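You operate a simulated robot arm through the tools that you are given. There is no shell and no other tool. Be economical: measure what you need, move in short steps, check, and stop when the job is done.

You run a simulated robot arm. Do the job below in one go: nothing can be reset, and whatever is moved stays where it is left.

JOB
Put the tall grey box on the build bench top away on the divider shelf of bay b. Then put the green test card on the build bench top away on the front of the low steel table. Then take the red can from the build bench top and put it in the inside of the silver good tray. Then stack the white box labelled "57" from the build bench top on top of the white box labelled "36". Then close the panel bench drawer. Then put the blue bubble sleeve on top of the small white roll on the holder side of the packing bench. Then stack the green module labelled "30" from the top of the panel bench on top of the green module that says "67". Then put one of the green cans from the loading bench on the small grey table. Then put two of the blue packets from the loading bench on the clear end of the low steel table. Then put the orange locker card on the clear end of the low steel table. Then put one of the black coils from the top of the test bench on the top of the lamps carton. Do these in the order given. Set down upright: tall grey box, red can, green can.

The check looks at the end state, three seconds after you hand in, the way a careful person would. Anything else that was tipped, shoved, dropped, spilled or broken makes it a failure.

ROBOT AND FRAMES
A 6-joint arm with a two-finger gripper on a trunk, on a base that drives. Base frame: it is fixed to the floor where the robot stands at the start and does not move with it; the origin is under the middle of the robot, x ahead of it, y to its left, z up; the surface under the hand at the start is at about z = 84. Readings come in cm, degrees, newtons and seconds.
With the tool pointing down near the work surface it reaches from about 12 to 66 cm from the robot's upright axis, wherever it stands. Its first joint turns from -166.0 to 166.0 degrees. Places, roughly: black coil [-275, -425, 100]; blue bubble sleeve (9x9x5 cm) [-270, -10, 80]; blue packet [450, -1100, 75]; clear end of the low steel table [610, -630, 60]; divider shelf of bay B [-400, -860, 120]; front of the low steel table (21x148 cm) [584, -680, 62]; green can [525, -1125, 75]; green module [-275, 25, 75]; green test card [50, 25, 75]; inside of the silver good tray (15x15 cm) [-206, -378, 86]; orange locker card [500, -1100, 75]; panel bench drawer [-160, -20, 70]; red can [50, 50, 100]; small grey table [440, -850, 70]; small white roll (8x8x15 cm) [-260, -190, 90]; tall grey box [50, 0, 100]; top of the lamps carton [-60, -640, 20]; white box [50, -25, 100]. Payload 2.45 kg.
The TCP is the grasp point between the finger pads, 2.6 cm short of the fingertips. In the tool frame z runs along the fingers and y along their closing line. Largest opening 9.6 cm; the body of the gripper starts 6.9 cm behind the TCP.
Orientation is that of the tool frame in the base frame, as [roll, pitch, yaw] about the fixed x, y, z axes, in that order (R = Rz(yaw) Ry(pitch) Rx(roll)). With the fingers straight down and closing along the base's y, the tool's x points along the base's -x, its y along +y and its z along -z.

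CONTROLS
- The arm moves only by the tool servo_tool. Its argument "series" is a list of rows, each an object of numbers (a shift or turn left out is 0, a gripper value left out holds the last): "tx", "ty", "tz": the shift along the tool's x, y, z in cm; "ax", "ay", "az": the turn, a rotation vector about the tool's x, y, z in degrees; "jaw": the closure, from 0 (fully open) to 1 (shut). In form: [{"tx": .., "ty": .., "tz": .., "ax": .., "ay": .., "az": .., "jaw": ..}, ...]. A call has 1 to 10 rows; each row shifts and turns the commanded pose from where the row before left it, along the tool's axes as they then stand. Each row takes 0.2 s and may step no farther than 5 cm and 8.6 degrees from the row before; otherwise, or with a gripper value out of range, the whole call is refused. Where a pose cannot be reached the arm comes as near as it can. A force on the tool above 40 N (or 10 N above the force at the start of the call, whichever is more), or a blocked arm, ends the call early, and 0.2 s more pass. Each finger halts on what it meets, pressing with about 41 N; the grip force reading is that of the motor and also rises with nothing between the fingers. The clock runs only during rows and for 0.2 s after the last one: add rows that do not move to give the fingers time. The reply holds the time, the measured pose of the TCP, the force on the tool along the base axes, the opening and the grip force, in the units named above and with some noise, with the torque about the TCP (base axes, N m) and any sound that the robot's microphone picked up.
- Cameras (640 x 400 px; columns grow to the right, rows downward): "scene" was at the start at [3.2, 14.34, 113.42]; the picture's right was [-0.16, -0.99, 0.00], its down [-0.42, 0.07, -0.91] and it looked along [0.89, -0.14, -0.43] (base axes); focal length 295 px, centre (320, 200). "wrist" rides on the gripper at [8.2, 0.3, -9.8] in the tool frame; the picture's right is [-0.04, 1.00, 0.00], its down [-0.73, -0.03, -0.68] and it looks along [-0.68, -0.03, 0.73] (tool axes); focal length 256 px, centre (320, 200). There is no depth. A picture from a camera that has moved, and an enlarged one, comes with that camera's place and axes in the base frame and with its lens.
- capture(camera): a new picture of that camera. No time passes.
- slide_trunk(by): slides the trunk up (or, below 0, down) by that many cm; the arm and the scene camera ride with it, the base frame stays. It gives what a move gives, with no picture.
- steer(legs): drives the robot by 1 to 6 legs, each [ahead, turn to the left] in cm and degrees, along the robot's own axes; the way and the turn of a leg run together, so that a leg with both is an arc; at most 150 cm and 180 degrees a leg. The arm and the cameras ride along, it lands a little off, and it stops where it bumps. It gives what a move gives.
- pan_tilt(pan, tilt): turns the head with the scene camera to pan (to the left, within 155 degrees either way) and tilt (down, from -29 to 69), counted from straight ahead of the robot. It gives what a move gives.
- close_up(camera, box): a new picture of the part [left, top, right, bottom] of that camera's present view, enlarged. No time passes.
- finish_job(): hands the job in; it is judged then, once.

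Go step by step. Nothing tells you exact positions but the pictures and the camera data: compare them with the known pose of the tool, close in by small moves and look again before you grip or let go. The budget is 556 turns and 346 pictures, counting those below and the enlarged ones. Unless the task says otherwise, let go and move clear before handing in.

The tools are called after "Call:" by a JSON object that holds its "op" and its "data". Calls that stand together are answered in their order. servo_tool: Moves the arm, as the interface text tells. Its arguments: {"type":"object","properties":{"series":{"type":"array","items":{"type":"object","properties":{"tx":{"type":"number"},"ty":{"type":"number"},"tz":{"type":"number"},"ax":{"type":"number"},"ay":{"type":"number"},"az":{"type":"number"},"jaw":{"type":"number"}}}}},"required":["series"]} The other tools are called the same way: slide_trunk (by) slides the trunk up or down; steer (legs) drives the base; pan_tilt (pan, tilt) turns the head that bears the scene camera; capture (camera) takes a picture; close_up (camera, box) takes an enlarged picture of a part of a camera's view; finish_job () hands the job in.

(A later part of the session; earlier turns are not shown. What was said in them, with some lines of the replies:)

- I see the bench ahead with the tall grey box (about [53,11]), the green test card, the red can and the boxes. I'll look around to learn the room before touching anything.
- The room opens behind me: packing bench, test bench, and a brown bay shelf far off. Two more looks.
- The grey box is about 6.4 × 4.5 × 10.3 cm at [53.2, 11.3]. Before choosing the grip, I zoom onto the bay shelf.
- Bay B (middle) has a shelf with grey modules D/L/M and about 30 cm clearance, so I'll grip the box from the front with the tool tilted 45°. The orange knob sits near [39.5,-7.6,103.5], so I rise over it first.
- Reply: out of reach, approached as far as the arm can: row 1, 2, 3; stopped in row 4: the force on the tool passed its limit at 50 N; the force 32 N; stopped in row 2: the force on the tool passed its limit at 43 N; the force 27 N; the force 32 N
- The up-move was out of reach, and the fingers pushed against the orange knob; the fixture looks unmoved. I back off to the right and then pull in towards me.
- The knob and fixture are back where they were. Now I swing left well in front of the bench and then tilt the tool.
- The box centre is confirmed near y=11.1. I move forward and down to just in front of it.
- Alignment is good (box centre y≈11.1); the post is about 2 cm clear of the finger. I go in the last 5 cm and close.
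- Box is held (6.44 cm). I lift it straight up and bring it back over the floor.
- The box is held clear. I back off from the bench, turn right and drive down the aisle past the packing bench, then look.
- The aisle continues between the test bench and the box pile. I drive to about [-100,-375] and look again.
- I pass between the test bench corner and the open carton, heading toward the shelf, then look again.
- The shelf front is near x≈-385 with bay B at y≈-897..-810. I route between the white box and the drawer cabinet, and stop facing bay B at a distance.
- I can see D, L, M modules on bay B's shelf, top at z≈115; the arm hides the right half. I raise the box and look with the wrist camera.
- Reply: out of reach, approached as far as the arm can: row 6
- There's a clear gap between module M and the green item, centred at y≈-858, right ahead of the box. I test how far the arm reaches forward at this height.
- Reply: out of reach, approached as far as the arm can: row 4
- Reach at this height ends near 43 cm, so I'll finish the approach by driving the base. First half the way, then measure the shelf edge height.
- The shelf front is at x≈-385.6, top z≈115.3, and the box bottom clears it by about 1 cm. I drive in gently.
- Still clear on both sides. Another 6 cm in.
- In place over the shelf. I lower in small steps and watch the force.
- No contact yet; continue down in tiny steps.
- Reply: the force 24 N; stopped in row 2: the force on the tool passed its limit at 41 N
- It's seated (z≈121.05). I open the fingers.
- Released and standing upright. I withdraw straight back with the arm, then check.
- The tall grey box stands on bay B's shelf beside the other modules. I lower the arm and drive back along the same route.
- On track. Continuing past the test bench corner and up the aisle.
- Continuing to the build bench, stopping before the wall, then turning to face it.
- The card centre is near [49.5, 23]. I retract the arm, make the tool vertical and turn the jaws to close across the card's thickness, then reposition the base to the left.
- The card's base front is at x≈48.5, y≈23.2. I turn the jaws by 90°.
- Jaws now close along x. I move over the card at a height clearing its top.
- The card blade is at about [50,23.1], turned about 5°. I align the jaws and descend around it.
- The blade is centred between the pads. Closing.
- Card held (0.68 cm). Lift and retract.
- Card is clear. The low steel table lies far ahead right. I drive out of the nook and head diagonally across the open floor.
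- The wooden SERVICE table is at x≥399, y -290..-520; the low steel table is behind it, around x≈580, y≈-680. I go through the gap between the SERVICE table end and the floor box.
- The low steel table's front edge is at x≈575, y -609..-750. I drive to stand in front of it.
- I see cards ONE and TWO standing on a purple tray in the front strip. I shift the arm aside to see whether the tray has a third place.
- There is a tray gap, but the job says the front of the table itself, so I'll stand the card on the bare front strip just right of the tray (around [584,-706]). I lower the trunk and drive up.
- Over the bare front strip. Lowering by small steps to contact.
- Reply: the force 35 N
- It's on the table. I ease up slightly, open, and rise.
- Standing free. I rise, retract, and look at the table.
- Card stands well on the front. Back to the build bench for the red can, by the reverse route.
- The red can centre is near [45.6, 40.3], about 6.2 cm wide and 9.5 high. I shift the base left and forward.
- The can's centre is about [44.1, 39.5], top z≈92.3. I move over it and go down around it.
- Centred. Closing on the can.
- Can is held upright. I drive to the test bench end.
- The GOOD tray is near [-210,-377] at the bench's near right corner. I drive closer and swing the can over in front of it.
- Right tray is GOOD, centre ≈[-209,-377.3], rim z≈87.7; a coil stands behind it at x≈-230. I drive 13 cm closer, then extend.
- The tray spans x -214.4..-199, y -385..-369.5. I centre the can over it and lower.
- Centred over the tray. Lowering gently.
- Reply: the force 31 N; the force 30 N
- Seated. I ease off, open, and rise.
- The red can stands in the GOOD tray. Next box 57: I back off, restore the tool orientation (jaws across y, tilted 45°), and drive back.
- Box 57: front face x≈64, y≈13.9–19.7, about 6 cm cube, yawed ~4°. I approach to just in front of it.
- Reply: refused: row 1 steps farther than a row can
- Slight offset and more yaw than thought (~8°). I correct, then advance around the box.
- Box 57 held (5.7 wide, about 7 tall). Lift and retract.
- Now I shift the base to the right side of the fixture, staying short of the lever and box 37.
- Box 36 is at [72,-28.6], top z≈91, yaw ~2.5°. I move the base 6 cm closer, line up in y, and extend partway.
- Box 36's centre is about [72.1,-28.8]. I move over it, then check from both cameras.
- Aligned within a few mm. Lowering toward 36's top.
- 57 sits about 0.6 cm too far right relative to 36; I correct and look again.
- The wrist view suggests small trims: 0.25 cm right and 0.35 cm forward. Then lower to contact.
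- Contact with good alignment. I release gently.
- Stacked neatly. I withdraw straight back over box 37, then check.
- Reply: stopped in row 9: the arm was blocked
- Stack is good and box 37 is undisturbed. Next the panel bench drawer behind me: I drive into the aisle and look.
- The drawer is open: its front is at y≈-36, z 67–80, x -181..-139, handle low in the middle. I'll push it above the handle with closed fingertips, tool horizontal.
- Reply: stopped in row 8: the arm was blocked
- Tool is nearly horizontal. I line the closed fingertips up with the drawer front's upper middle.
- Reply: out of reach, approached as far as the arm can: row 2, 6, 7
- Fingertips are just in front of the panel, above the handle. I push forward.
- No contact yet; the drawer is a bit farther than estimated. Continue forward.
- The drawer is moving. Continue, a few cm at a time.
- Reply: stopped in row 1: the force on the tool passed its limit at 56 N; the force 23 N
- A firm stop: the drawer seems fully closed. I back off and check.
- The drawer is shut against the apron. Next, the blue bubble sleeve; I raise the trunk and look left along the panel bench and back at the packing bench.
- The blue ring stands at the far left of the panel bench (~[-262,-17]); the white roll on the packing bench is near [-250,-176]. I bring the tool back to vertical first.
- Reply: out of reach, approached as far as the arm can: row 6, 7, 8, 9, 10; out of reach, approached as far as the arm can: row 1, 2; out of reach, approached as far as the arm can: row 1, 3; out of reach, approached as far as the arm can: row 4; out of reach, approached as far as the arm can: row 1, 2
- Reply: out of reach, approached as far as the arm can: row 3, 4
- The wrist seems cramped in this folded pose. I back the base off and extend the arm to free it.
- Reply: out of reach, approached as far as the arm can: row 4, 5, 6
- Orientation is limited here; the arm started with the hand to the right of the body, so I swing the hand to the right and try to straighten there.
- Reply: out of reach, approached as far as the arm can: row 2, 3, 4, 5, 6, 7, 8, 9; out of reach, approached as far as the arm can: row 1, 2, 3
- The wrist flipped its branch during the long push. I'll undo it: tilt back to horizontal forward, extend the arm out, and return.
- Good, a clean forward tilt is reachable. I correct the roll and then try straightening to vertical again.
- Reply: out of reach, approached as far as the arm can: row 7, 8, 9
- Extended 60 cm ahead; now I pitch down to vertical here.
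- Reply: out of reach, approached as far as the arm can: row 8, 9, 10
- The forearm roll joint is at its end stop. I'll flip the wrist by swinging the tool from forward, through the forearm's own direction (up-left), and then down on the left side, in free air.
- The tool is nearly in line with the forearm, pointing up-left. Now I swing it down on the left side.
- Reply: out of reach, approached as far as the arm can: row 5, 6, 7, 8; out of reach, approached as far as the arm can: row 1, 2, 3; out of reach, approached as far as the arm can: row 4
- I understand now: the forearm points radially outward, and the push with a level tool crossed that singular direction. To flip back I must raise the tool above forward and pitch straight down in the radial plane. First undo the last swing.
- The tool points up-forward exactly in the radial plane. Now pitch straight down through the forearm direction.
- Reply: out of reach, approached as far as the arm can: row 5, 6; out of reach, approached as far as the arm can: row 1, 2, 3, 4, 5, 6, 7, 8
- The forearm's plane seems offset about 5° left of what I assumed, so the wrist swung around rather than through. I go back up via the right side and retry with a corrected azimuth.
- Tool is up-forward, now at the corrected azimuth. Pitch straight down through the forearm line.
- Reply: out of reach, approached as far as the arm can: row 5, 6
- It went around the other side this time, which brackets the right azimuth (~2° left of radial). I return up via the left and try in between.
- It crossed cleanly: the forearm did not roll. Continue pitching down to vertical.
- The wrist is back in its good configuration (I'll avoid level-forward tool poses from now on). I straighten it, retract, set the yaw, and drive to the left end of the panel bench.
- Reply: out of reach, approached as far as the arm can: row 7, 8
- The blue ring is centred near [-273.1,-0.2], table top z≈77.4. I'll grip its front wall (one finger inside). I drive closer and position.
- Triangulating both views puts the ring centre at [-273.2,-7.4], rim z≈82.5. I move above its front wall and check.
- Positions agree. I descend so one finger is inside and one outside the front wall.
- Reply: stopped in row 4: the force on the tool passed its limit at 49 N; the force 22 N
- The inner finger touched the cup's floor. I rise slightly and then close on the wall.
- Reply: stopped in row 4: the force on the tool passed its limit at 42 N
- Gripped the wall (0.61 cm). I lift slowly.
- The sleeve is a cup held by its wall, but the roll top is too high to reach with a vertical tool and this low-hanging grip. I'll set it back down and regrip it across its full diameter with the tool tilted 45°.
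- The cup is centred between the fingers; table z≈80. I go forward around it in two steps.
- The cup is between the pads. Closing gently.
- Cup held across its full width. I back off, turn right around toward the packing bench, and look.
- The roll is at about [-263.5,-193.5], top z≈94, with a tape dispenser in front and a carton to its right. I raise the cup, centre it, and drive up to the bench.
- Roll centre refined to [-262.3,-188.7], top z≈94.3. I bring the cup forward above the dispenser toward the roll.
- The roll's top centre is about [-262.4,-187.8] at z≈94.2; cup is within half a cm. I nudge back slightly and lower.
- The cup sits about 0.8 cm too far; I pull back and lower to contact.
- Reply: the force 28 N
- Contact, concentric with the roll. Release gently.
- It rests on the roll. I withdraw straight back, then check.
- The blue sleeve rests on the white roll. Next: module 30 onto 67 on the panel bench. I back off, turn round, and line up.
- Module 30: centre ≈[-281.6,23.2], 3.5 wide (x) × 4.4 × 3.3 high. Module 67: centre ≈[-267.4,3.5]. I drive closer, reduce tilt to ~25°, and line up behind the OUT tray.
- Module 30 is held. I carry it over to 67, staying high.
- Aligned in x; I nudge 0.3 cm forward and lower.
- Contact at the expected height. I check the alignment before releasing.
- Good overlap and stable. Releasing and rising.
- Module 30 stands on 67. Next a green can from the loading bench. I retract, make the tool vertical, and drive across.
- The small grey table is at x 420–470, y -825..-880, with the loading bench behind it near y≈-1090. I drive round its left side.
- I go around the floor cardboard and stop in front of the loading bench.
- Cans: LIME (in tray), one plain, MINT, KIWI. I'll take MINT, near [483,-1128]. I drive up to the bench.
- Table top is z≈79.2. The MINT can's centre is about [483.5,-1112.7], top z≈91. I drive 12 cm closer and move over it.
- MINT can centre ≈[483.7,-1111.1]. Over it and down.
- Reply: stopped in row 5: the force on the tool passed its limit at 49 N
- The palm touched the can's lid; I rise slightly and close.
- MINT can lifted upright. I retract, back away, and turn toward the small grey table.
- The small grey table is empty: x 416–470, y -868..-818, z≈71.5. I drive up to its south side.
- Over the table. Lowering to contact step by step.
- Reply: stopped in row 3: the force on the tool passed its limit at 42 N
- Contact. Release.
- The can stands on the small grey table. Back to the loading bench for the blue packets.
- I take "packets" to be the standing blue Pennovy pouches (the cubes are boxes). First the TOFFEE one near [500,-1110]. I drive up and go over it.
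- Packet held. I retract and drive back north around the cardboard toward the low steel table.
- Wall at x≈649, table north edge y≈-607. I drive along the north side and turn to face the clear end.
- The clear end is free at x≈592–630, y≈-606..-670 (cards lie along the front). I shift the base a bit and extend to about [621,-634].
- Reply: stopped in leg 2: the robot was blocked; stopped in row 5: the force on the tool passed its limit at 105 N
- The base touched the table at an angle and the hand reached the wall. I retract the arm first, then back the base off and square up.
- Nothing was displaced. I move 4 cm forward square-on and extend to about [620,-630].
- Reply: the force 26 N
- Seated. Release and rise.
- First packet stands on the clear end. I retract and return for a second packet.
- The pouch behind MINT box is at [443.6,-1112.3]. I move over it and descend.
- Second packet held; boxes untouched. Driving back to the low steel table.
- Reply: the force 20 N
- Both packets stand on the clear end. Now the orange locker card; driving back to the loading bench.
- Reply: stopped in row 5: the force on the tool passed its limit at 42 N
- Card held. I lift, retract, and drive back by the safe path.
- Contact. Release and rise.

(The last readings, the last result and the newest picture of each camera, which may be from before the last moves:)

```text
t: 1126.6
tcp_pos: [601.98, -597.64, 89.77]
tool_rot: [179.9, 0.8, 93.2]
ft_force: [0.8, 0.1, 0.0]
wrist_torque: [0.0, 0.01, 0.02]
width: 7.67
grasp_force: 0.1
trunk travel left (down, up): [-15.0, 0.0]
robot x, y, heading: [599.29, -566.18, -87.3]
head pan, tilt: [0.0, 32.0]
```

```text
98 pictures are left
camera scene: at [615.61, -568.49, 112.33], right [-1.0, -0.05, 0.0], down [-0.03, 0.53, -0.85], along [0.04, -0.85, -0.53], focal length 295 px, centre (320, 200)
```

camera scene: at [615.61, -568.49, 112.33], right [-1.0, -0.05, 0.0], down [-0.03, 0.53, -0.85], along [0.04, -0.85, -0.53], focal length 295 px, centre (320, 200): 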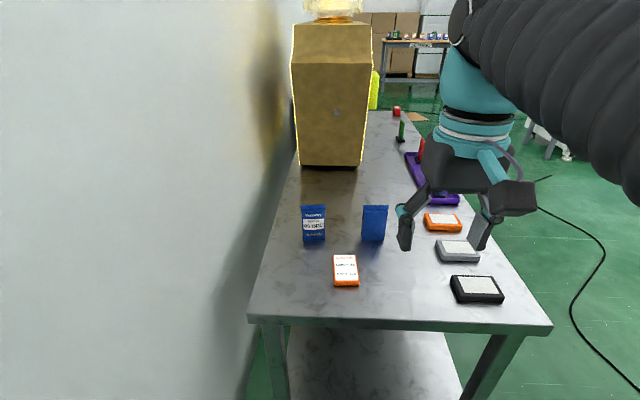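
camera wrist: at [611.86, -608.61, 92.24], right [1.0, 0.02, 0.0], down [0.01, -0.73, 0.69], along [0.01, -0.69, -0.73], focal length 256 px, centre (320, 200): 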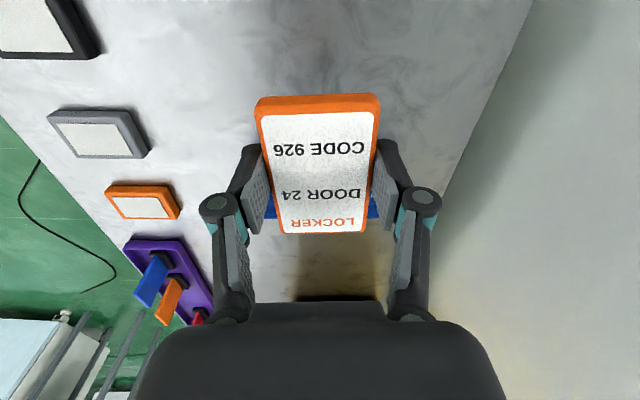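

The locker card lies on the clear end. Last item: a black coil. I drive back across to the test bench's north side.

Call:
{"op": "steer", "data": {"legs": [[-7, 0], [0, -92], [98, 0], [0, -7], [150, 0]]}}

```text
t: 1144.0
tcp_pos: [316.75, -545.59, 89.84]
tool_rot: [180.0, 0.7, -4.0]
ft_force: [-0.3, -0.4, 0.2]
wrist_torque: [0.02, 0.02, 0.05]
width: 7.67
grasp_force: 0.0
trunk travel left (down, up): [-15.0, 0.0]
robot x, y, heading: [347.91, -546.98, 175.5]
head pan, tilt: [0.0, 32.0]
```

Call:
{"op": "steer", "data": {"legs": [[0, -70], [111, 0], [0, 38], [150, 0], [150, 0], [20, 0]]}}

Call:
{"op": "pan_tilt", "data": {"pan": 35, "tilt": 12}}

Call:
{"op": "capture", "data": {"camera": "scene"}}

```text
t: 1169.7
tcp_pos: [40.05, -227.91, 89.78]
tool_rot: [-180.0, 0.8, -36.9]
ft_force: [0.0, 0.8, 0.0]
wrist_torque: [-0.01, -0.03, 0.01]
width: 7.68
grasp_force: 0.0
trunk travel left (down, up): [-15.0, 0.0]
robot x, y, heading: [65.58, -246.6, 142.8]
head pan, tilt: [0.0, 32.0]
```

```text
t: 1170.8
tcp_pos: [40.06, -228.05, 89.82]
tool_rot: [-179.9, 0.7, -36.9]
ft_force: [0.8, 0.8, 0.0]
wrist_torque: [-0.01, 0.01, -0.01]
width: 7.67
grasp_force: 0.1
trunk travel left (down, up): [-15.0, 0.0]
robot x, y, heading: [65.74, -246.29, 142.7]
head pan, tilt: [35.0, 12.0]
```

```text
97 pictures are left
camera scene: at [51.59, -262.05, 115.55], right [0.04, 1.0, 0.0], down [0.21, -0.01, -0.98], along [-0.98, 0.04, -0.21], focal length 295 px, centre (320, 200)
```

scene: 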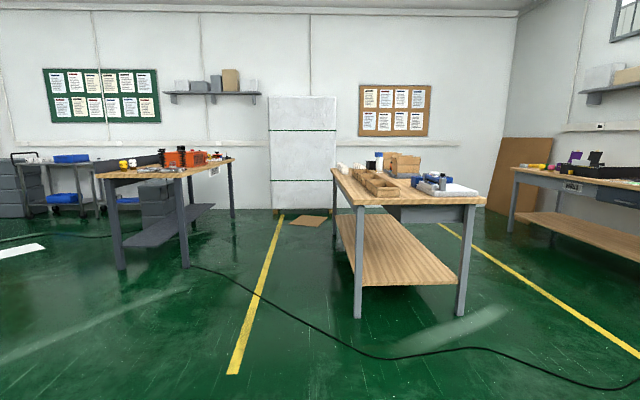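

Call:
{"op": "steer", "data": {"legs": [[0, 63], [123, 0], [0, -26], [120, 0], [66, 0], [0, 90]]}}

Call:
{"op": "pan_tilt", "data": {"pan": 0, "tilt": 20}}

Call:
{"op": "capture", "data": {"camera": "scene"}}

```text
t: 1193.8
tcp_pos: [-232.16, -317.85, 89.72]
tool_rot: [-180.0, 0.8, 88.1]
ft_force: [-0.3, -0.4, 0.7]
wrist_torque: [-0.02, 0.01, -0.02]
width: 7.69
grasp_force: 0.1
trunk travel left (down, up): [-15.0, 0.0]
robot x, y, heading: [-231.98, -286.38, -92.5]
head pan, tilt: [35.0, 12.0]
```

```text
t: 1194.8
tcp_pos: [-232.18, -317.82, 89.72]
tool_rot: [180.0, 0.7, 88.2]
ft_force: [-0.5, -0.4, -0.4]
wrist_torque: [-0.01, -0.02, -0.01]
width: 7.69
grasp_force: 0.0
trunk travel left (down, up): [-15.0, 0.0]
robot x, y, heading: [-231.76, -286.27, -92.6]
head pan, tilt: [0.0, 20.0]
```

```text
96 pictures are left
camera scene: at [-216.07, -290.46, 114.25], right [-1.0, 0.04, 0.0], down [0.01, 0.34, -0.94], along [-0.04, -0.94, -0.34], focal length 295 px, centre (320, 200)
```

scene: 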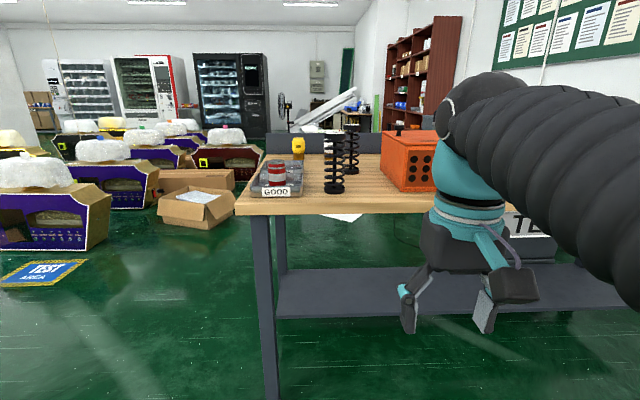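

The nearest coil is at about [-224.8,-378.3], top z≈102.5, with the tray to its left and the orange box to its right. I raise, shift left, and drive closer.

Call:
{"op": "servo_tool", "data": {"series": [{"tz": -4}, {"tz": -4}, {"ty": 4.5, "jaw": 0}, {"ty": 4.5}, {}]}}

Call:
{"op": "steer", "data": {"legs": [[44, 0]]}}

Call:
{"op": "capture", "data": {"camera": "wrist"}}

Call:
{"op": "capture", "data": {"camera": "scene"}}

```text
t: 1196.0
tcp_pos: [-222.96, -318.03, 97.89]
tool_rot: [-180.0, 0.7, 88.2]
ft_force: [0.4, 0.0, 0.5]
wrist_torque: [-0.03, -0.02, -0.02]
width: 9.61
grasp_force: 0.2
trunk travel left (down, up): [-15.0, 0.0]
robot x, y, heading: [-232.26, -287.03, -92.3]
head pan, tilt: [0.0, 20.0]
```

```text
t: 1198.7
tcp_pos: [-224.49, -362.06, 97.85]
tool_rot: [-179.9, 0.7, 88.4]
ft_force: [0.0, -0.3, -0.3]
wrist_torque: [0.0, 0.03, 0.03]
width: 9.64
grasp_force: 0.1
trunk travel left (down, up): [-15.0, 0.0]
robot x, y, heading: [-233.28, -330.73, -92.0]
head pan, tilt: [0.0, 20.0]
```

```text
95 pictures are left
camera wrist: at [-223.92, -353.71, 107.62], right [1.0, -0.07, 0.0], down [-0.05, -0.72, 0.69], along [-0.05, -0.69, -0.73], focal length 256 px, centre (320, 200)
```

wrist: 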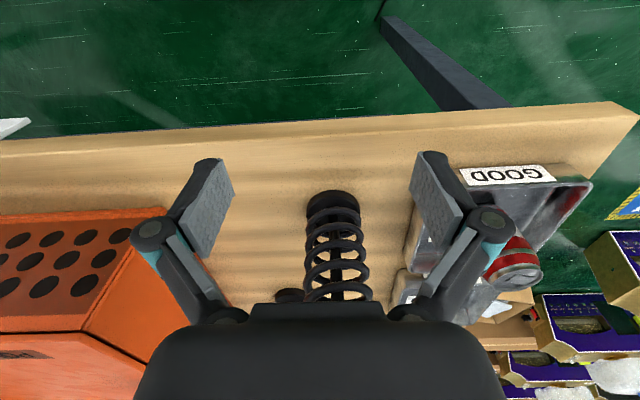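

```text
94 pictures are left
camera scene: at [-217.75, -334.36, 114.25], right [-1.0, 0.04, 0.0], down [0.01, 0.34, -0.94], along [-0.03, -0.94, -0.34], focal length 295 px, centre (320, 200)
```

scene: 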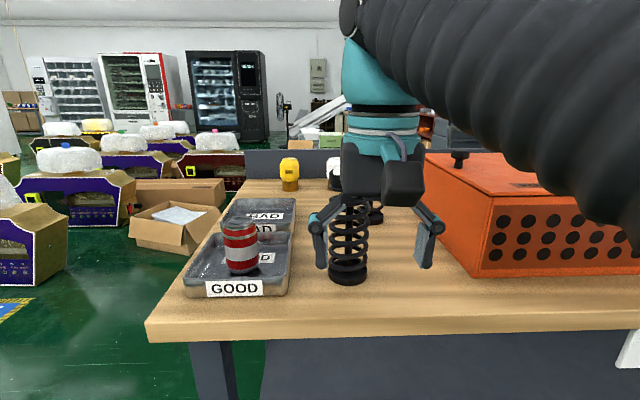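

Call:
{"op": "servo_tool", "data": {"series": [{"ty": 1.1}, {"tx": -3}, {"tx": -3}, {}]}}

Call:
{"op": "capture", "data": {"camera": "wrist"}}

Call:
{"op": "close_up", "data": {"camera": "scene", "box": [290, 150, 470, 300]}}

```text
t: 1199.7
tcp_pos: [-223.47, -368.22, 98.02]
tool_rot: [180.0, 0.7, 88.4]
ft_force: [-0.5, -0.2, 0.0]
wrist_torque: [0.01, -0.02, -0.04]
width: 9.61
grasp_force: 0.0
trunk travel left (down, up): [-15.0, 0.0]
robot x, y, heading: [-233.56, -330.42, -92.1]
head pan, tilt: [0.0, 20.0]
```

```text
93 pictures are left
camera wrist: at [-222.95, -359.89, 107.76], right [1.0, -0.07, 0.0], down [-0.05, -0.72, 0.69], along [-0.05, -0.69, -0.73], focal length 256 px, centre (320, 200)
```

wrist: 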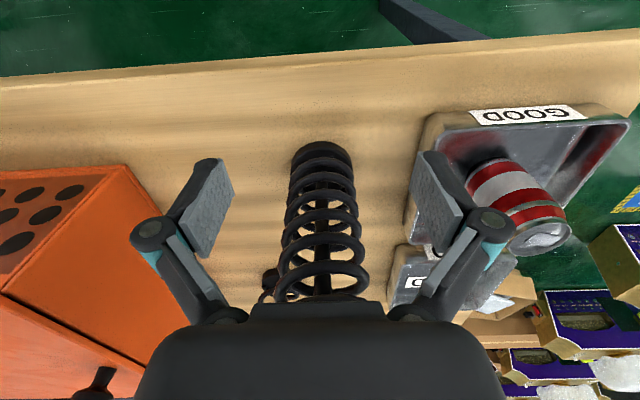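

```text
2.67 times, centred on (380, 225) of scene
camera zoom: at [-217.75, -334.35, 114.25], right [-1.0, 0.04, 0.0], down [0.01, 0.34, -0.94], along [-0.03, -0.94, -0.34], focal length 788 px, centre (160, 133)
```

zoom: 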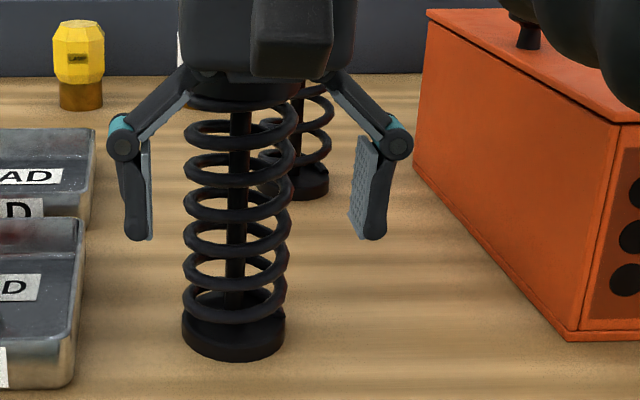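

The fingers straddle the coil's line and the palm clears its top by about 2 cm. I move in.

Call:
{"op": "servo_tool", "data": {"series": [{"tx": -2.8, "ty": -0.2}, {"tx": -2.8}, {"tx": -2.8}, {}]}}

Call:
{"op": "capture", "data": {"camera": "wrist"}}

Call:
{"op": "close_up", "data": {"camera": "scene", "box": [290, 120, 470, 300]}}

```text
t: 1200.7
tcp_pos: [-223.98, -376.49, 98.02]
tool_rot: [-180.0, 0.7, 88.5]
ft_force: [-0.1, 0.1, -0.2]
wrist_torque: [-0.02, 0.0, -0.04]
width: 9.6
grasp_force: 0.0
trunk travel left (down, up): [-15.0, 0.0]
robot x, y, heading: [-233.66, -330.56, -92.0]
head pan, tilt: [0.0, 20.0]
```

```text
91 pictures are left
camera wrist: at [-223.35, -368.13, 107.77], right [1.0, -0.07, 0.0], down [-0.05, -0.72, 0.69], along [-0.05, -0.69, -0.73], focal length 256 px, centre (320, 200)
```

wrist: 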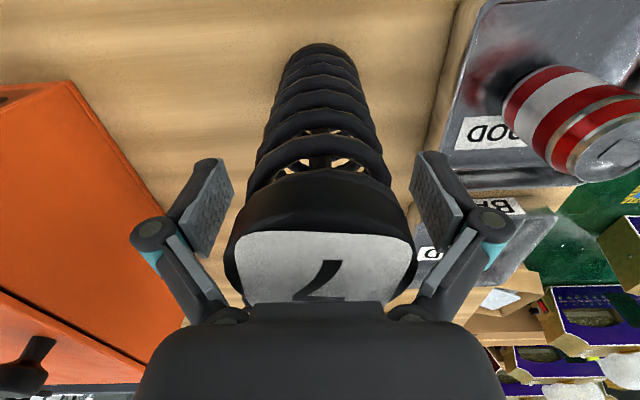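

```text
2.22 times, centred on (380, 210) of scene
camera zoom: at [-217.75, -334.36, 114.25], right [-1.0, 0.04, 0.0], down [0.01, 0.34, -0.94], along [-0.03, -0.94, -0.34], focal length 656 px, centre (187, 178)
```

zoom: 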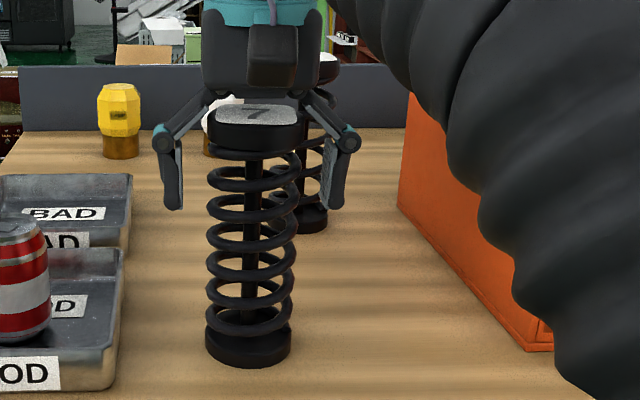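

The coil's cap is centred between the pads. Closing on it.

Call:
{"op": "servo_tool", "data": {"series": [{"jaw": 0.2}, {"jaw": 0.35}, {"jaw": 0.5}, {"jaw": 0.6}, {"jaw": 0.6}]}}

Call:
{"op": "servo_tool", "data": {"series": [{"tz": -1}, {"tz": -1}, {}]}}

Call:
{"op": "close_up", "data": {"camera": "scene", "box": [290, 120, 470, 300]}}

```text
t: 1201.6
tcp_pos: [-224.02, -376.17, 98.47]
tool_rot: [179.9, 1.3, 88.4]
ft_force: [0.6, -3.5, 24.7]
wrist_torque: [0.5, 0.01, 0.05]
width: 7.69
grasp_force: 41.3
trunk travel left (down, up): [-15.0, 0.0]
robot x, y, heading: [-233.9, -330.68, -91.9]
head pan, tilt: [0.0, 20.0]
stopped in row 4: the force on the tool passed its limit at 42 N (the readings are from after the stop); the commanded pose is now the measured one
```

```text
t: 1202.4
tcp_pos: [-223.86, -376.45, 100.22]
tool_rot: [179.9, 0.9, 88.4]
ft_force: [0.4, 0.1, -1.1]
wrist_torque: [0.0, 0.02, 0.0]
width: 6.22
grasp_force: 41.0
trunk travel left (down, up): [-15.0, 0.0]
robot x, y, heading: [-233.32, -330.44, -92.1]
head pan, tilt: [0.0, 20.0]
```

```text
2.22 times, centred on (380, 210) of scene
camera zoom: at [-217.74, -334.38, 114.24], right [-1.0, 0.04, 0.0], down [0.01, 0.34, -0.94], along [-0.03, -0.94, -0.34], focal length 656 px, centre (187, 178)
```

zoom: 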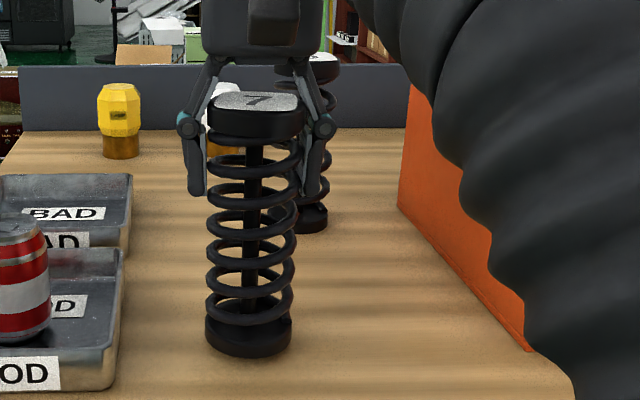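

Coil gripped and about 0.7 cm up. I pull it straight back off the bench, rising as the reach shortens.

Call:
{"op": "servo_tool", "data": {"series": [{"tz": -0.6}, {"tx": 3}, {"tx": 3}, {"tx": 3, "tz": -0.3}, {"tx": 3}, {"tx": 3}, {}]}}

Call:
{"op": "capture", "data": {"camera": "scene"}}

```text
t: 1204.0
tcp_pos: [-223.54, -361.35, 100.96]
tool_rot: [180.0, 1.0, 88.4]
ft_force: [0.4, -0.7, -1.1]
wrist_torque: [0.0, 0.02, -0.02]
width: 6.24
grasp_force: 40.5
trunk travel left (down, up): [-15.0, 0.0]
robot x, y, heading: [-233.53, -330.53, -92.1]
head pan, tilt: [0.0, 20.0]
```

```text
88 pictures are left
camera scene: at [-217.75, -334.38, 114.25], right [-1.0, 0.04, 0.0], down [0.01, 0.34, -0.94], along [-0.03, -0.94, -0.34], focal length 295 px, centre (320, 200)
```

scene: 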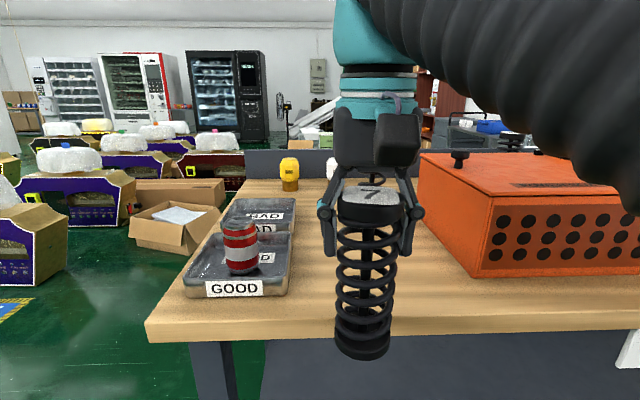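

Coil is clear of the bench. I now drive toward the lamps carton, stopping to look before the narrow part.

Call:
{"op": "steer", "data": {"legs": [[-28, 0], [0, 92], [132, 0], [0, -93], [96, 0]]}}

Call:
{"op": "pan_tilt", "data": {"pan": 0, "tilt": 22}}

Call:
{"op": "capture", "data": {"camera": "scene"}}

```text
t: 1224.5
tcp_pos: [-107.25, -433.38, 100.91]
tool_rot: [179.9, 1.0, 83.2]
ft_force: [0.7, 0.2, -1.7]
wrist_torque: [-0.02, 0.01, 0.01]
width: 6.21
grasp_force: 41.0
trunk travel left (down, up): [-15.0, 0.0]
robot x, y, heading: [-114.0, -401.51, -97.1]
head pan, tilt: [0.0, 20.0]
```

```text
t: 1225.1
tcp_pos: [-107.34, -433.37, 101.03]
tool_rot: [180.0, 0.9, 83.3]
ft_force: [0.1, 0.4, -1.7]
wrist_torque: [0.0, 0.0, -0.01]
width: 6.23
grasp_force: 41.1
trunk travel left (down, up): [-15.0, 0.0]
robot x, y, heading: [-114.19, -401.84, -97.3]
head pan, tilt: [0.0, 22.0]
```

```text
87 pictures are left
camera scene: at [-98.92, -406.88, 113.93], right [-0.99, 0.13, 0.0], down [0.05, 0.37, -0.93], along [-0.12, -0.92, -0.37], focal length 295 px, centre (320, 200)
```

scene: 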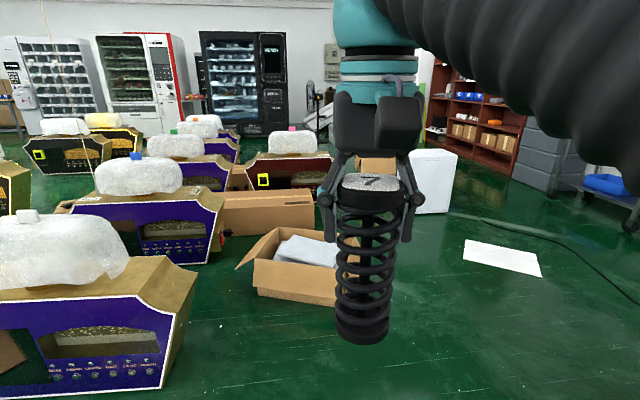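

Call:
{"op": "close_up", "data": {"camera": "scene", "box": [200, 170, 360, 270]}}

Call:
{"op": "steer", "data": {"legs": [[0, -6], [70, 0], [0, -19.5], [89, 0], [0, 39], [70, 0]]}}

Call:
{"op": "pan_tilt", "data": {"pan": 35, "tilt": 30}}

Call:
{"op": "capture", "data": {"camera": "scene"}}

```text
4.00 times, centred on (280, 220) of scene
camera zoom: at [-98.92, -406.88, 113.93], right [-0.99, 0.13, 0.0], down [0.05, 0.37, -0.93], along [-0.12, -0.92, -0.37], focal length 1181 px, centre (480, 120)
```

zoom: 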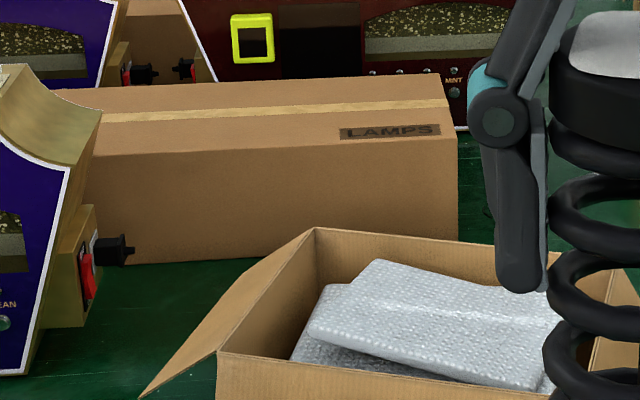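

```text
t: 1240.2
tcp_pos: [-158.95, -646.7, 100.89]
tool_rot: [179.9, 1.0, 96.2]
ft_force: [-0.6, 0.1, -1.0]
wrist_torque: [-0.01, -0.04, 0.02]
width: 6.21
grasp_force: 40.7
trunk travel left (down, up): [-15.0, 0.0]
robot x, y, heading: [-172.64, -617.49, -84.3]
head pan, tilt: [0.0, 22.0]
```

```text
t: 1241.2
tcp_pos: [-158.9, -646.65, 100.85]
tool_rot: [179.8, 0.9, 96.2]
ft_force: [0.1, 0.1, -2.5]
wrist_torque: [0.0, 0.03, -0.02]
width: 6.2
grasp_force: 41.3
trunk travel left (down, up): [-15.0, 0.0]
robot x, y, heading: [-172.49, -617.43, -84.2]
head pan, tilt: [35.0, 30.0]
```

```text
85 pictures are left
camera scene: at [-151.73, -616.61, 112.65], right [-0.76, -0.65, 0.0], down [-0.33, 0.38, -0.87], along [0.56, -0.66, -0.5], focal length 295 px, centre (320, 200)
```

scene: 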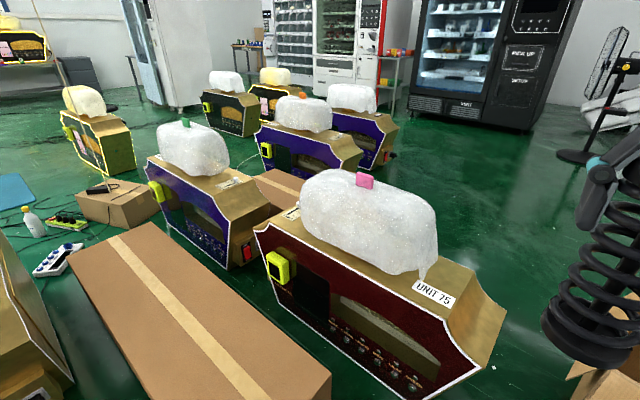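

This is the LAMPS carton. I advance 20 cm and turn to face its end.

Call:
{"op": "steer", "data": {"legs": [[22, 0], [0, 90]]}}

Call:
{"op": "pan_tilt", "data": {"pan": -5, "tilt": 45}}

Call:
{"op": "capture", "data": {"camera": "scene"}}

Call:
{"op": "capture", "data": {"camera": "wrist"}}

```text
t: 1246.7
tcp_pos: [-140.97, -625.82, 100.93]
tool_rot: [180.0, 1.0, -174.9]
ft_force: [-0.1, 0.6, -1.7]
wrist_torque: [-0.01, -0.05, 0.01]
width: 6.21
grasp_force: 41.3
trunk travel left (down, up): [-15.0, 0.0]
robot x, y, heading: [-170.43, -639.19, 4.6]
head pan, tilt: [35.0, 30.0]
```

```text
t: 1247.8
tcp_pos: [-141.14, -625.88, 100.93]
tool_rot: [179.9, 1.0, -174.9]
ft_force: [0.2, -0.7, -2.5]
wrist_torque: [-0.01, -0.02, 0.04]
width: 6.21
grasp_force: 40.5
trunk travel left (down, up): [-15.0, 0.0]
robot x, y, heading: [-170.66, -639.19, 4.4]
head pan, tilt: [-5.0, 45.0]
```

```text
84 pictures are left
camera scene: at [-169.63, -623.9, 110.39], right [-0.01, -1.0, 0.0], down [-0.71, 0.01, -0.71], along [0.71, -0.01, -0.71], focal length 295 px, centre (320, 200)
```

scene: 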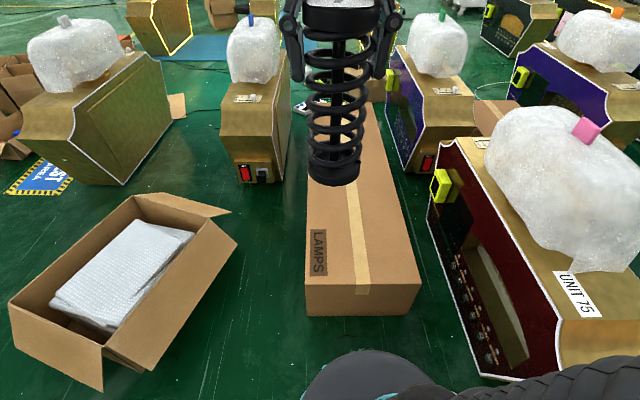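

```text
83 pictures are left
camera wrist: at [-149.41, -626.23, 110.58], right [-0.05, 1.0, 0.0], down [0.72, 0.03, 0.69], along [0.69, 0.03, -0.72], focal length 256 px, centre (320, 200)
```

wrist: 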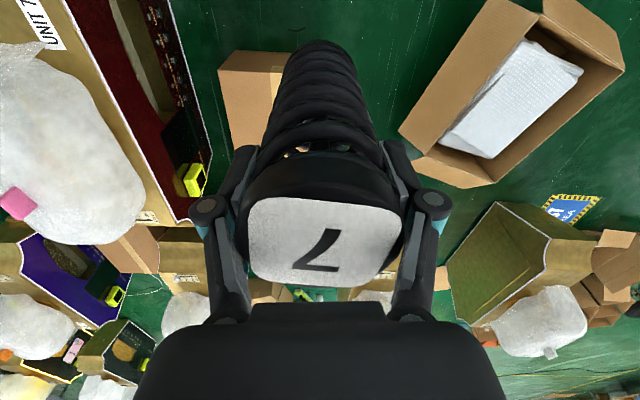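

The carton's top is at z≈22.5, x from -121, y -658..-620. I drive 20 cm closer, lower the trunk, and move the coil over it.

Call:
{"op": "steer", "data": {"legs": [[19, 0]]}}

Call:
{"op": "slide_trunk", "data": {"by": -15}}

Call:
{"op": "servo_tool", "data": {"series": [{"tx": -2.94, "ty": -3.08}, {"tx": -2.94, "ty": -3.08}, {"tx": -2.94, "ty": -3.08}, {"tx": -2.94, "ty": -3.08}, {"tx": -2.94, "ty": -3.08}, {"tz": 4}, {"tz": 4}, {"tz": 4}, {}]}}

Call:
{"op": "capture", "data": {"camera": "scene"}}

```text
t: 1249.3
tcp_pos: [-122.42, -624.29, 100.95]
tool_rot: [179.9, 1.0, -175.0]
ft_force: [1.3, 0.4, -0.6]
wrist_torque: [0.02, -0.02, 0.03]
width: 6.21
grasp_force: 40.6
trunk travel left (down, up): [-15.0, 0.0]
robot x, y, heading: [-151.95, -637.5, 4.6]
head pan, tilt: [-5.0, 45.0]
```

```text
t: 1251.1
tcp_pos: [-122.41, -624.38, 85.77]
tool_rot: [179.8, 1.0, -175.0]
ft_force: [-0.3, 0.2, -1.6]
wrist_torque: [-0.01, 0.02, 0.02]
width: 6.24
grasp_force: 41.0
trunk travel left (down, up): [0.0, 15.0]
robot x, y, heading: [-151.94, -637.51, 4.3]
head pan, tilt: [-5.0, 45.0]
```

```text
t: 1253.1
tcp_pos: [-106.17, -638.32, 73.91]
tool_rot: [179.9, 1.0, -175.0]
ft_force: [0.3, 0.2, -0.5]
wrist_torque: [-0.02, -0.01, -0.01]
width: 6.19
grasp_force: 40.5
trunk travel left (down, up): [0.0, 15.0]
robot x, y, heading: [-151.98, -637.39, 4.6]
head pan, tilt: [-5.0, 45.0]
```

```text
82 pictures are left
camera scene: at [-150.84, -622.43, 95.39], right [-0.01, -1.0, 0.0], down [-0.71, 0.01, -0.71], along [0.71, -0.01, -0.71], focal length 295 px, centre (320, 200)
```

scene: 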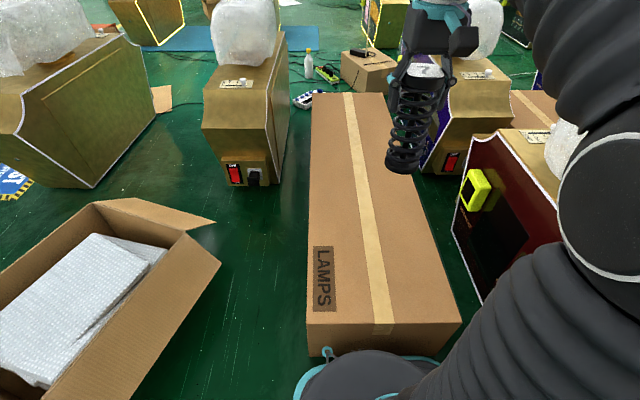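

Call:
{"op": "servo_tool", "data": {"series": [{"tz": 4}, {"tz": 4}, {"tz": 4}, {"tz": 4}, {"tz": 4}, {"tz": 4}, {"tz": 4}, {"tz": 3}, {}]}}

Call:
{"op": "capture", "data": {"camera": "scene"}}

```text
t: 1255.1
tcp_pos: [-105.62, -638.44, 43.09]
tool_rot: [179.9, 0.9, -175.0]
ft_force: [-0.4, 0.0, -1.2]
wrist_torque: [-0.03, -0.03, 0.0]
width: 6.21
grasp_force: 40.7
trunk travel left (down, up): [0.0, 15.0]
robot x, y, heading: [-151.76, -637.51, 4.5]
head pan, tilt: [-5.0, 45.0]
```

```text
81 pictures are left
camera scene: at [-150.84, -622.43, 95.39], right [-0.01, -1.0, 0.0], down [-0.71, 0.01, -0.71], along [0.71, -0.01, -0.71], focal length 295 px, centre (320, 200)
```

scene: 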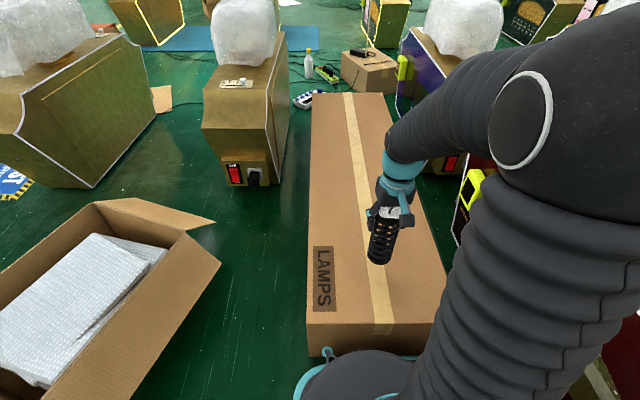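

Call:
{"op": "servo_tool", "data": {"series": [{"tz": 2}, {"tz": 1.5}, {"tz": 0.8}, {}]}}

Call:
{"op": "close_up", "data": {"camera": "scene", "box": [320, 170, 460, 310]}}

```text
t: 1256.1
tcp_pos: [-105.47, -638.64, 38.73]
tool_rot: [179.9, 0.9, -175.0]
ft_force: [0.2, -0.8, -2.2]
wrist_torque: [0.04, -0.01, 0.02]
width: 6.22
grasp_force: 41.1
trunk travel left (down, up): [0.0, 15.0]
robot x, y, heading: [-151.86, -637.61, 4.5]
head pan, tilt: [-5.0, 45.0]
```

```text
2.86 times, centred on (390, 240) of scene
camera zoom: at [-150.84, -622.43, 95.39], right [-0.01, -1.0, 0.0], down [-0.71, 0.01, -0.71], along [0.71, -0.01, -0.71], focal length 844 px, centre (120, 86)
```

zoom: 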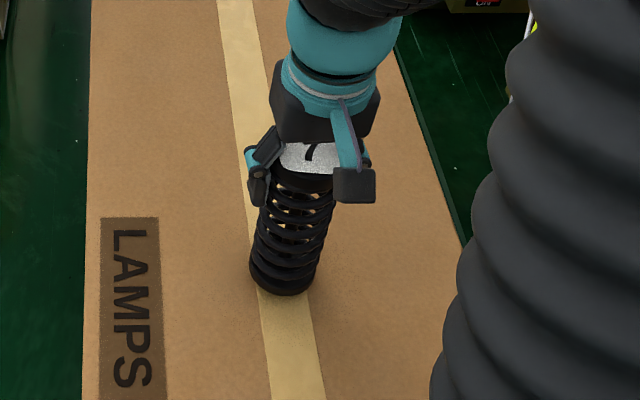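

Close to the carton top; small steps with force checks.

Call:
{"op": "servo_tool", "data": {"series": [{"tz": 0.5}, {"tz": 0.4}, {}]}}

Call:
{"op": "servo_tool", "data": {"series": [{"tz": 0.4}, {"tz": 0.3}, {}]}}

```text
t: 1256.9
tcp_pos: [-105.5, -638.4, 37.91]
tool_rot: [179.8, 1.0, -175.0]
ft_force: [-0.3, 0.0, -1.8]
wrist_torque: [0.03, -0.01, 0.01]
width: 6.2
grasp_force: 41.3
trunk travel left (down, up): [0.0, 15.0]
robot x, y, heading: [-151.89, -637.78, 4.8]
head pan, tilt: [-5.0, 45.0]
```

```text
t: 1257.7
tcp_pos: [-105.48, -638.48, 37.44]
tool_rot: [179.9, 1.1, -175.0]
ft_force: [-6.8, 0.3, 27.7]
wrist_torque: [-0.13, 1.04, -0.04]
width: 6.21
grasp_force: 40.8
trunk travel left (down, up): [0.0, 15.0]
robot x, y, heading: [-151.85, -637.47, 4.5]
head pan, tilt: [-5.0, 45.0]
```

Contact. Release gently and rise straight up.

Call:
{"op": "servo_tool", "data": {"series": [{"tz": -0.25}, {"jaw": 0.32}, {"jaw": 0.25}, {"jaw": 0.1}, {"jaw": 0}, {}, {}]}}

Call:
{"op": "close_up", "data": {"camera": "scene", "box": [320, 170, 460, 310]}}

```text
t: 1259.3
tcp_pos: [-105.52, -638.5, 37.47]
tool_rot: [179.9, 1.0, -175.0]
ft_force: [-0.5, -0.5, -0.3]
wrist_torque: [0.01, -0.01, 0.02]
width: 9.63
grasp_force: 0.0
trunk travel left (down, up): [0.0, 15.0]
robot x, y, heading: [-151.9, -638.03, 4.6]
head pan, tilt: [-5.0, 45.0]
```

```text
2.86 times, centred on (390, 240) of scene
camera zoom: at [-150.84, -622.43, 95.39], right [-0.01, -1.0, 0.0], down [-0.71, 0.01, -0.71], along [0.71, -0.01, -0.71], focal length 844 px, centre (120, 86)
```

zoom: 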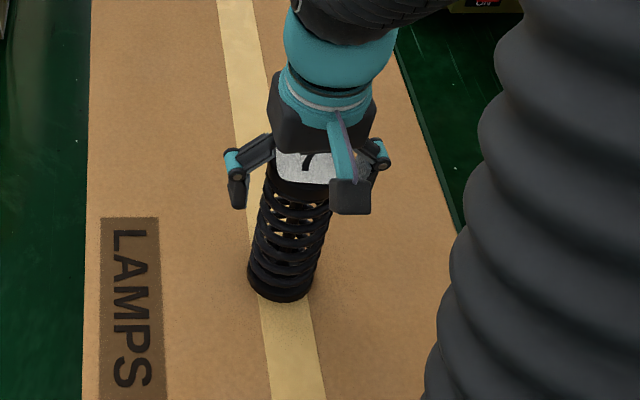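

Call:
{"op": "servo_tool", "data": {"series": [{"tz": -2}, {"tz": -3}, {"tz": -4}, {"tz": -4}, {"tz": -4}, {"tz": -4}, {"tz": -4}, {"tz": -4}, {}]}}

Call:
{"op": "slide_trunk", "data": {"by": 15}}

Call:
{"op": "steer", "data": {"legs": [[-15, 0]]}}

Call:
{"op": "capture", "data": {"camera": "scene"}}

```text
t: 1261.3
tcp_pos: [-106.17, -638.34, 66.6]
tool_rot: [179.9, 1.0, -175.0]
ft_force: [-0.2, -0.4, -0.5]
wrist_torque: [-0.02, 0.04, 0.02]
width: 9.58
grasp_force: 0.0
trunk travel left (down, up): [0.0, 15.0]
robot x, y, heading: [-151.61, -637.78, 4.5]
head pan, tilt: [-5.0, 45.0]
```

```text
t: 1263.0
tcp_pos: [-106.11, -638.31, 81.4]
tool_rot: [179.8, 1.2, -175.0]
ft_force: [1.7, -0.8, 0.0]
wrist_torque: [0.01, -0.03, 0.0]
width: 9.6
grasp_force: 0.0
trunk travel left (down, up): [-15.0, 0.0]
robot x, y, heading: [-151.73, -637.59, 4.2]
head pan, tilt: [-5.0, 45.0]
```

```text
t: 1264.4
tcp_pos: [-120.86, -639.54, 81.47]
tool_rot: [179.9, 1.1, -175.0]
ft_force: [-0.2, 0.6, -0.2]
wrist_torque: [0.01, 0.0, 0.0]
width: 9.6
grasp_force: 0.0
trunk travel left (down, up): [-15.0, 0.0]
robot x, y, heading: [-166.79, -638.95, 4.5]
head pan, tilt: [-5.0, 45.0]
```

```text
78 pictures are left
camera scene: at [-165.66, -623.61, 110.39], right [-0.01, -1.0, 0.0], down [-0.71, 0.01, -0.71], along [0.71, -0.01, -0.71], focal length 295 px, centre (320, 200)
```

scene: 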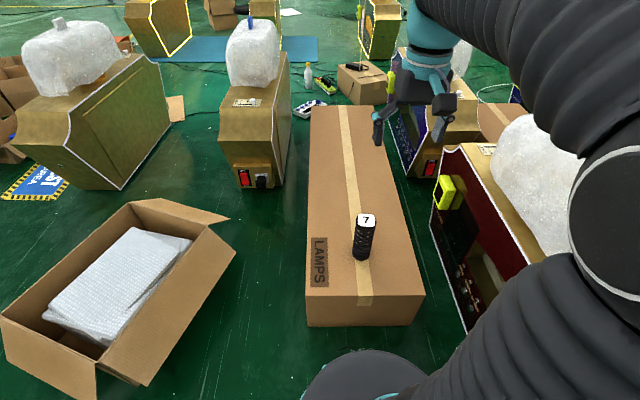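

The coil stands on the lamps carton, the hand is clear, and every step has been done in the order given. I hand the job in.

Call:
{"op": "finish_job", "data": {}}

```text
The job is handed in.
```

I did all eleven steps in the order given and handed the job in, with the arm clear of everything.

Three calls I made that you may want to check:

- **Blue packets:** I took these to be the standing blue Pennovy pouches, not the blue boxes with door numbers. Two pouches are on the clear end of the low steel table.
- **Green test card:** it stands directly on the front of the low steel table, next to the purple tray. I did not use the empty slot in the tray.
- **Bumps on the way:** the hand pushed the orange knob on the blue fixture at the build bench, the base touched the low steel table, and the hand pressed a packet against the wall. I saw nothing shifted or damaged afterwards.
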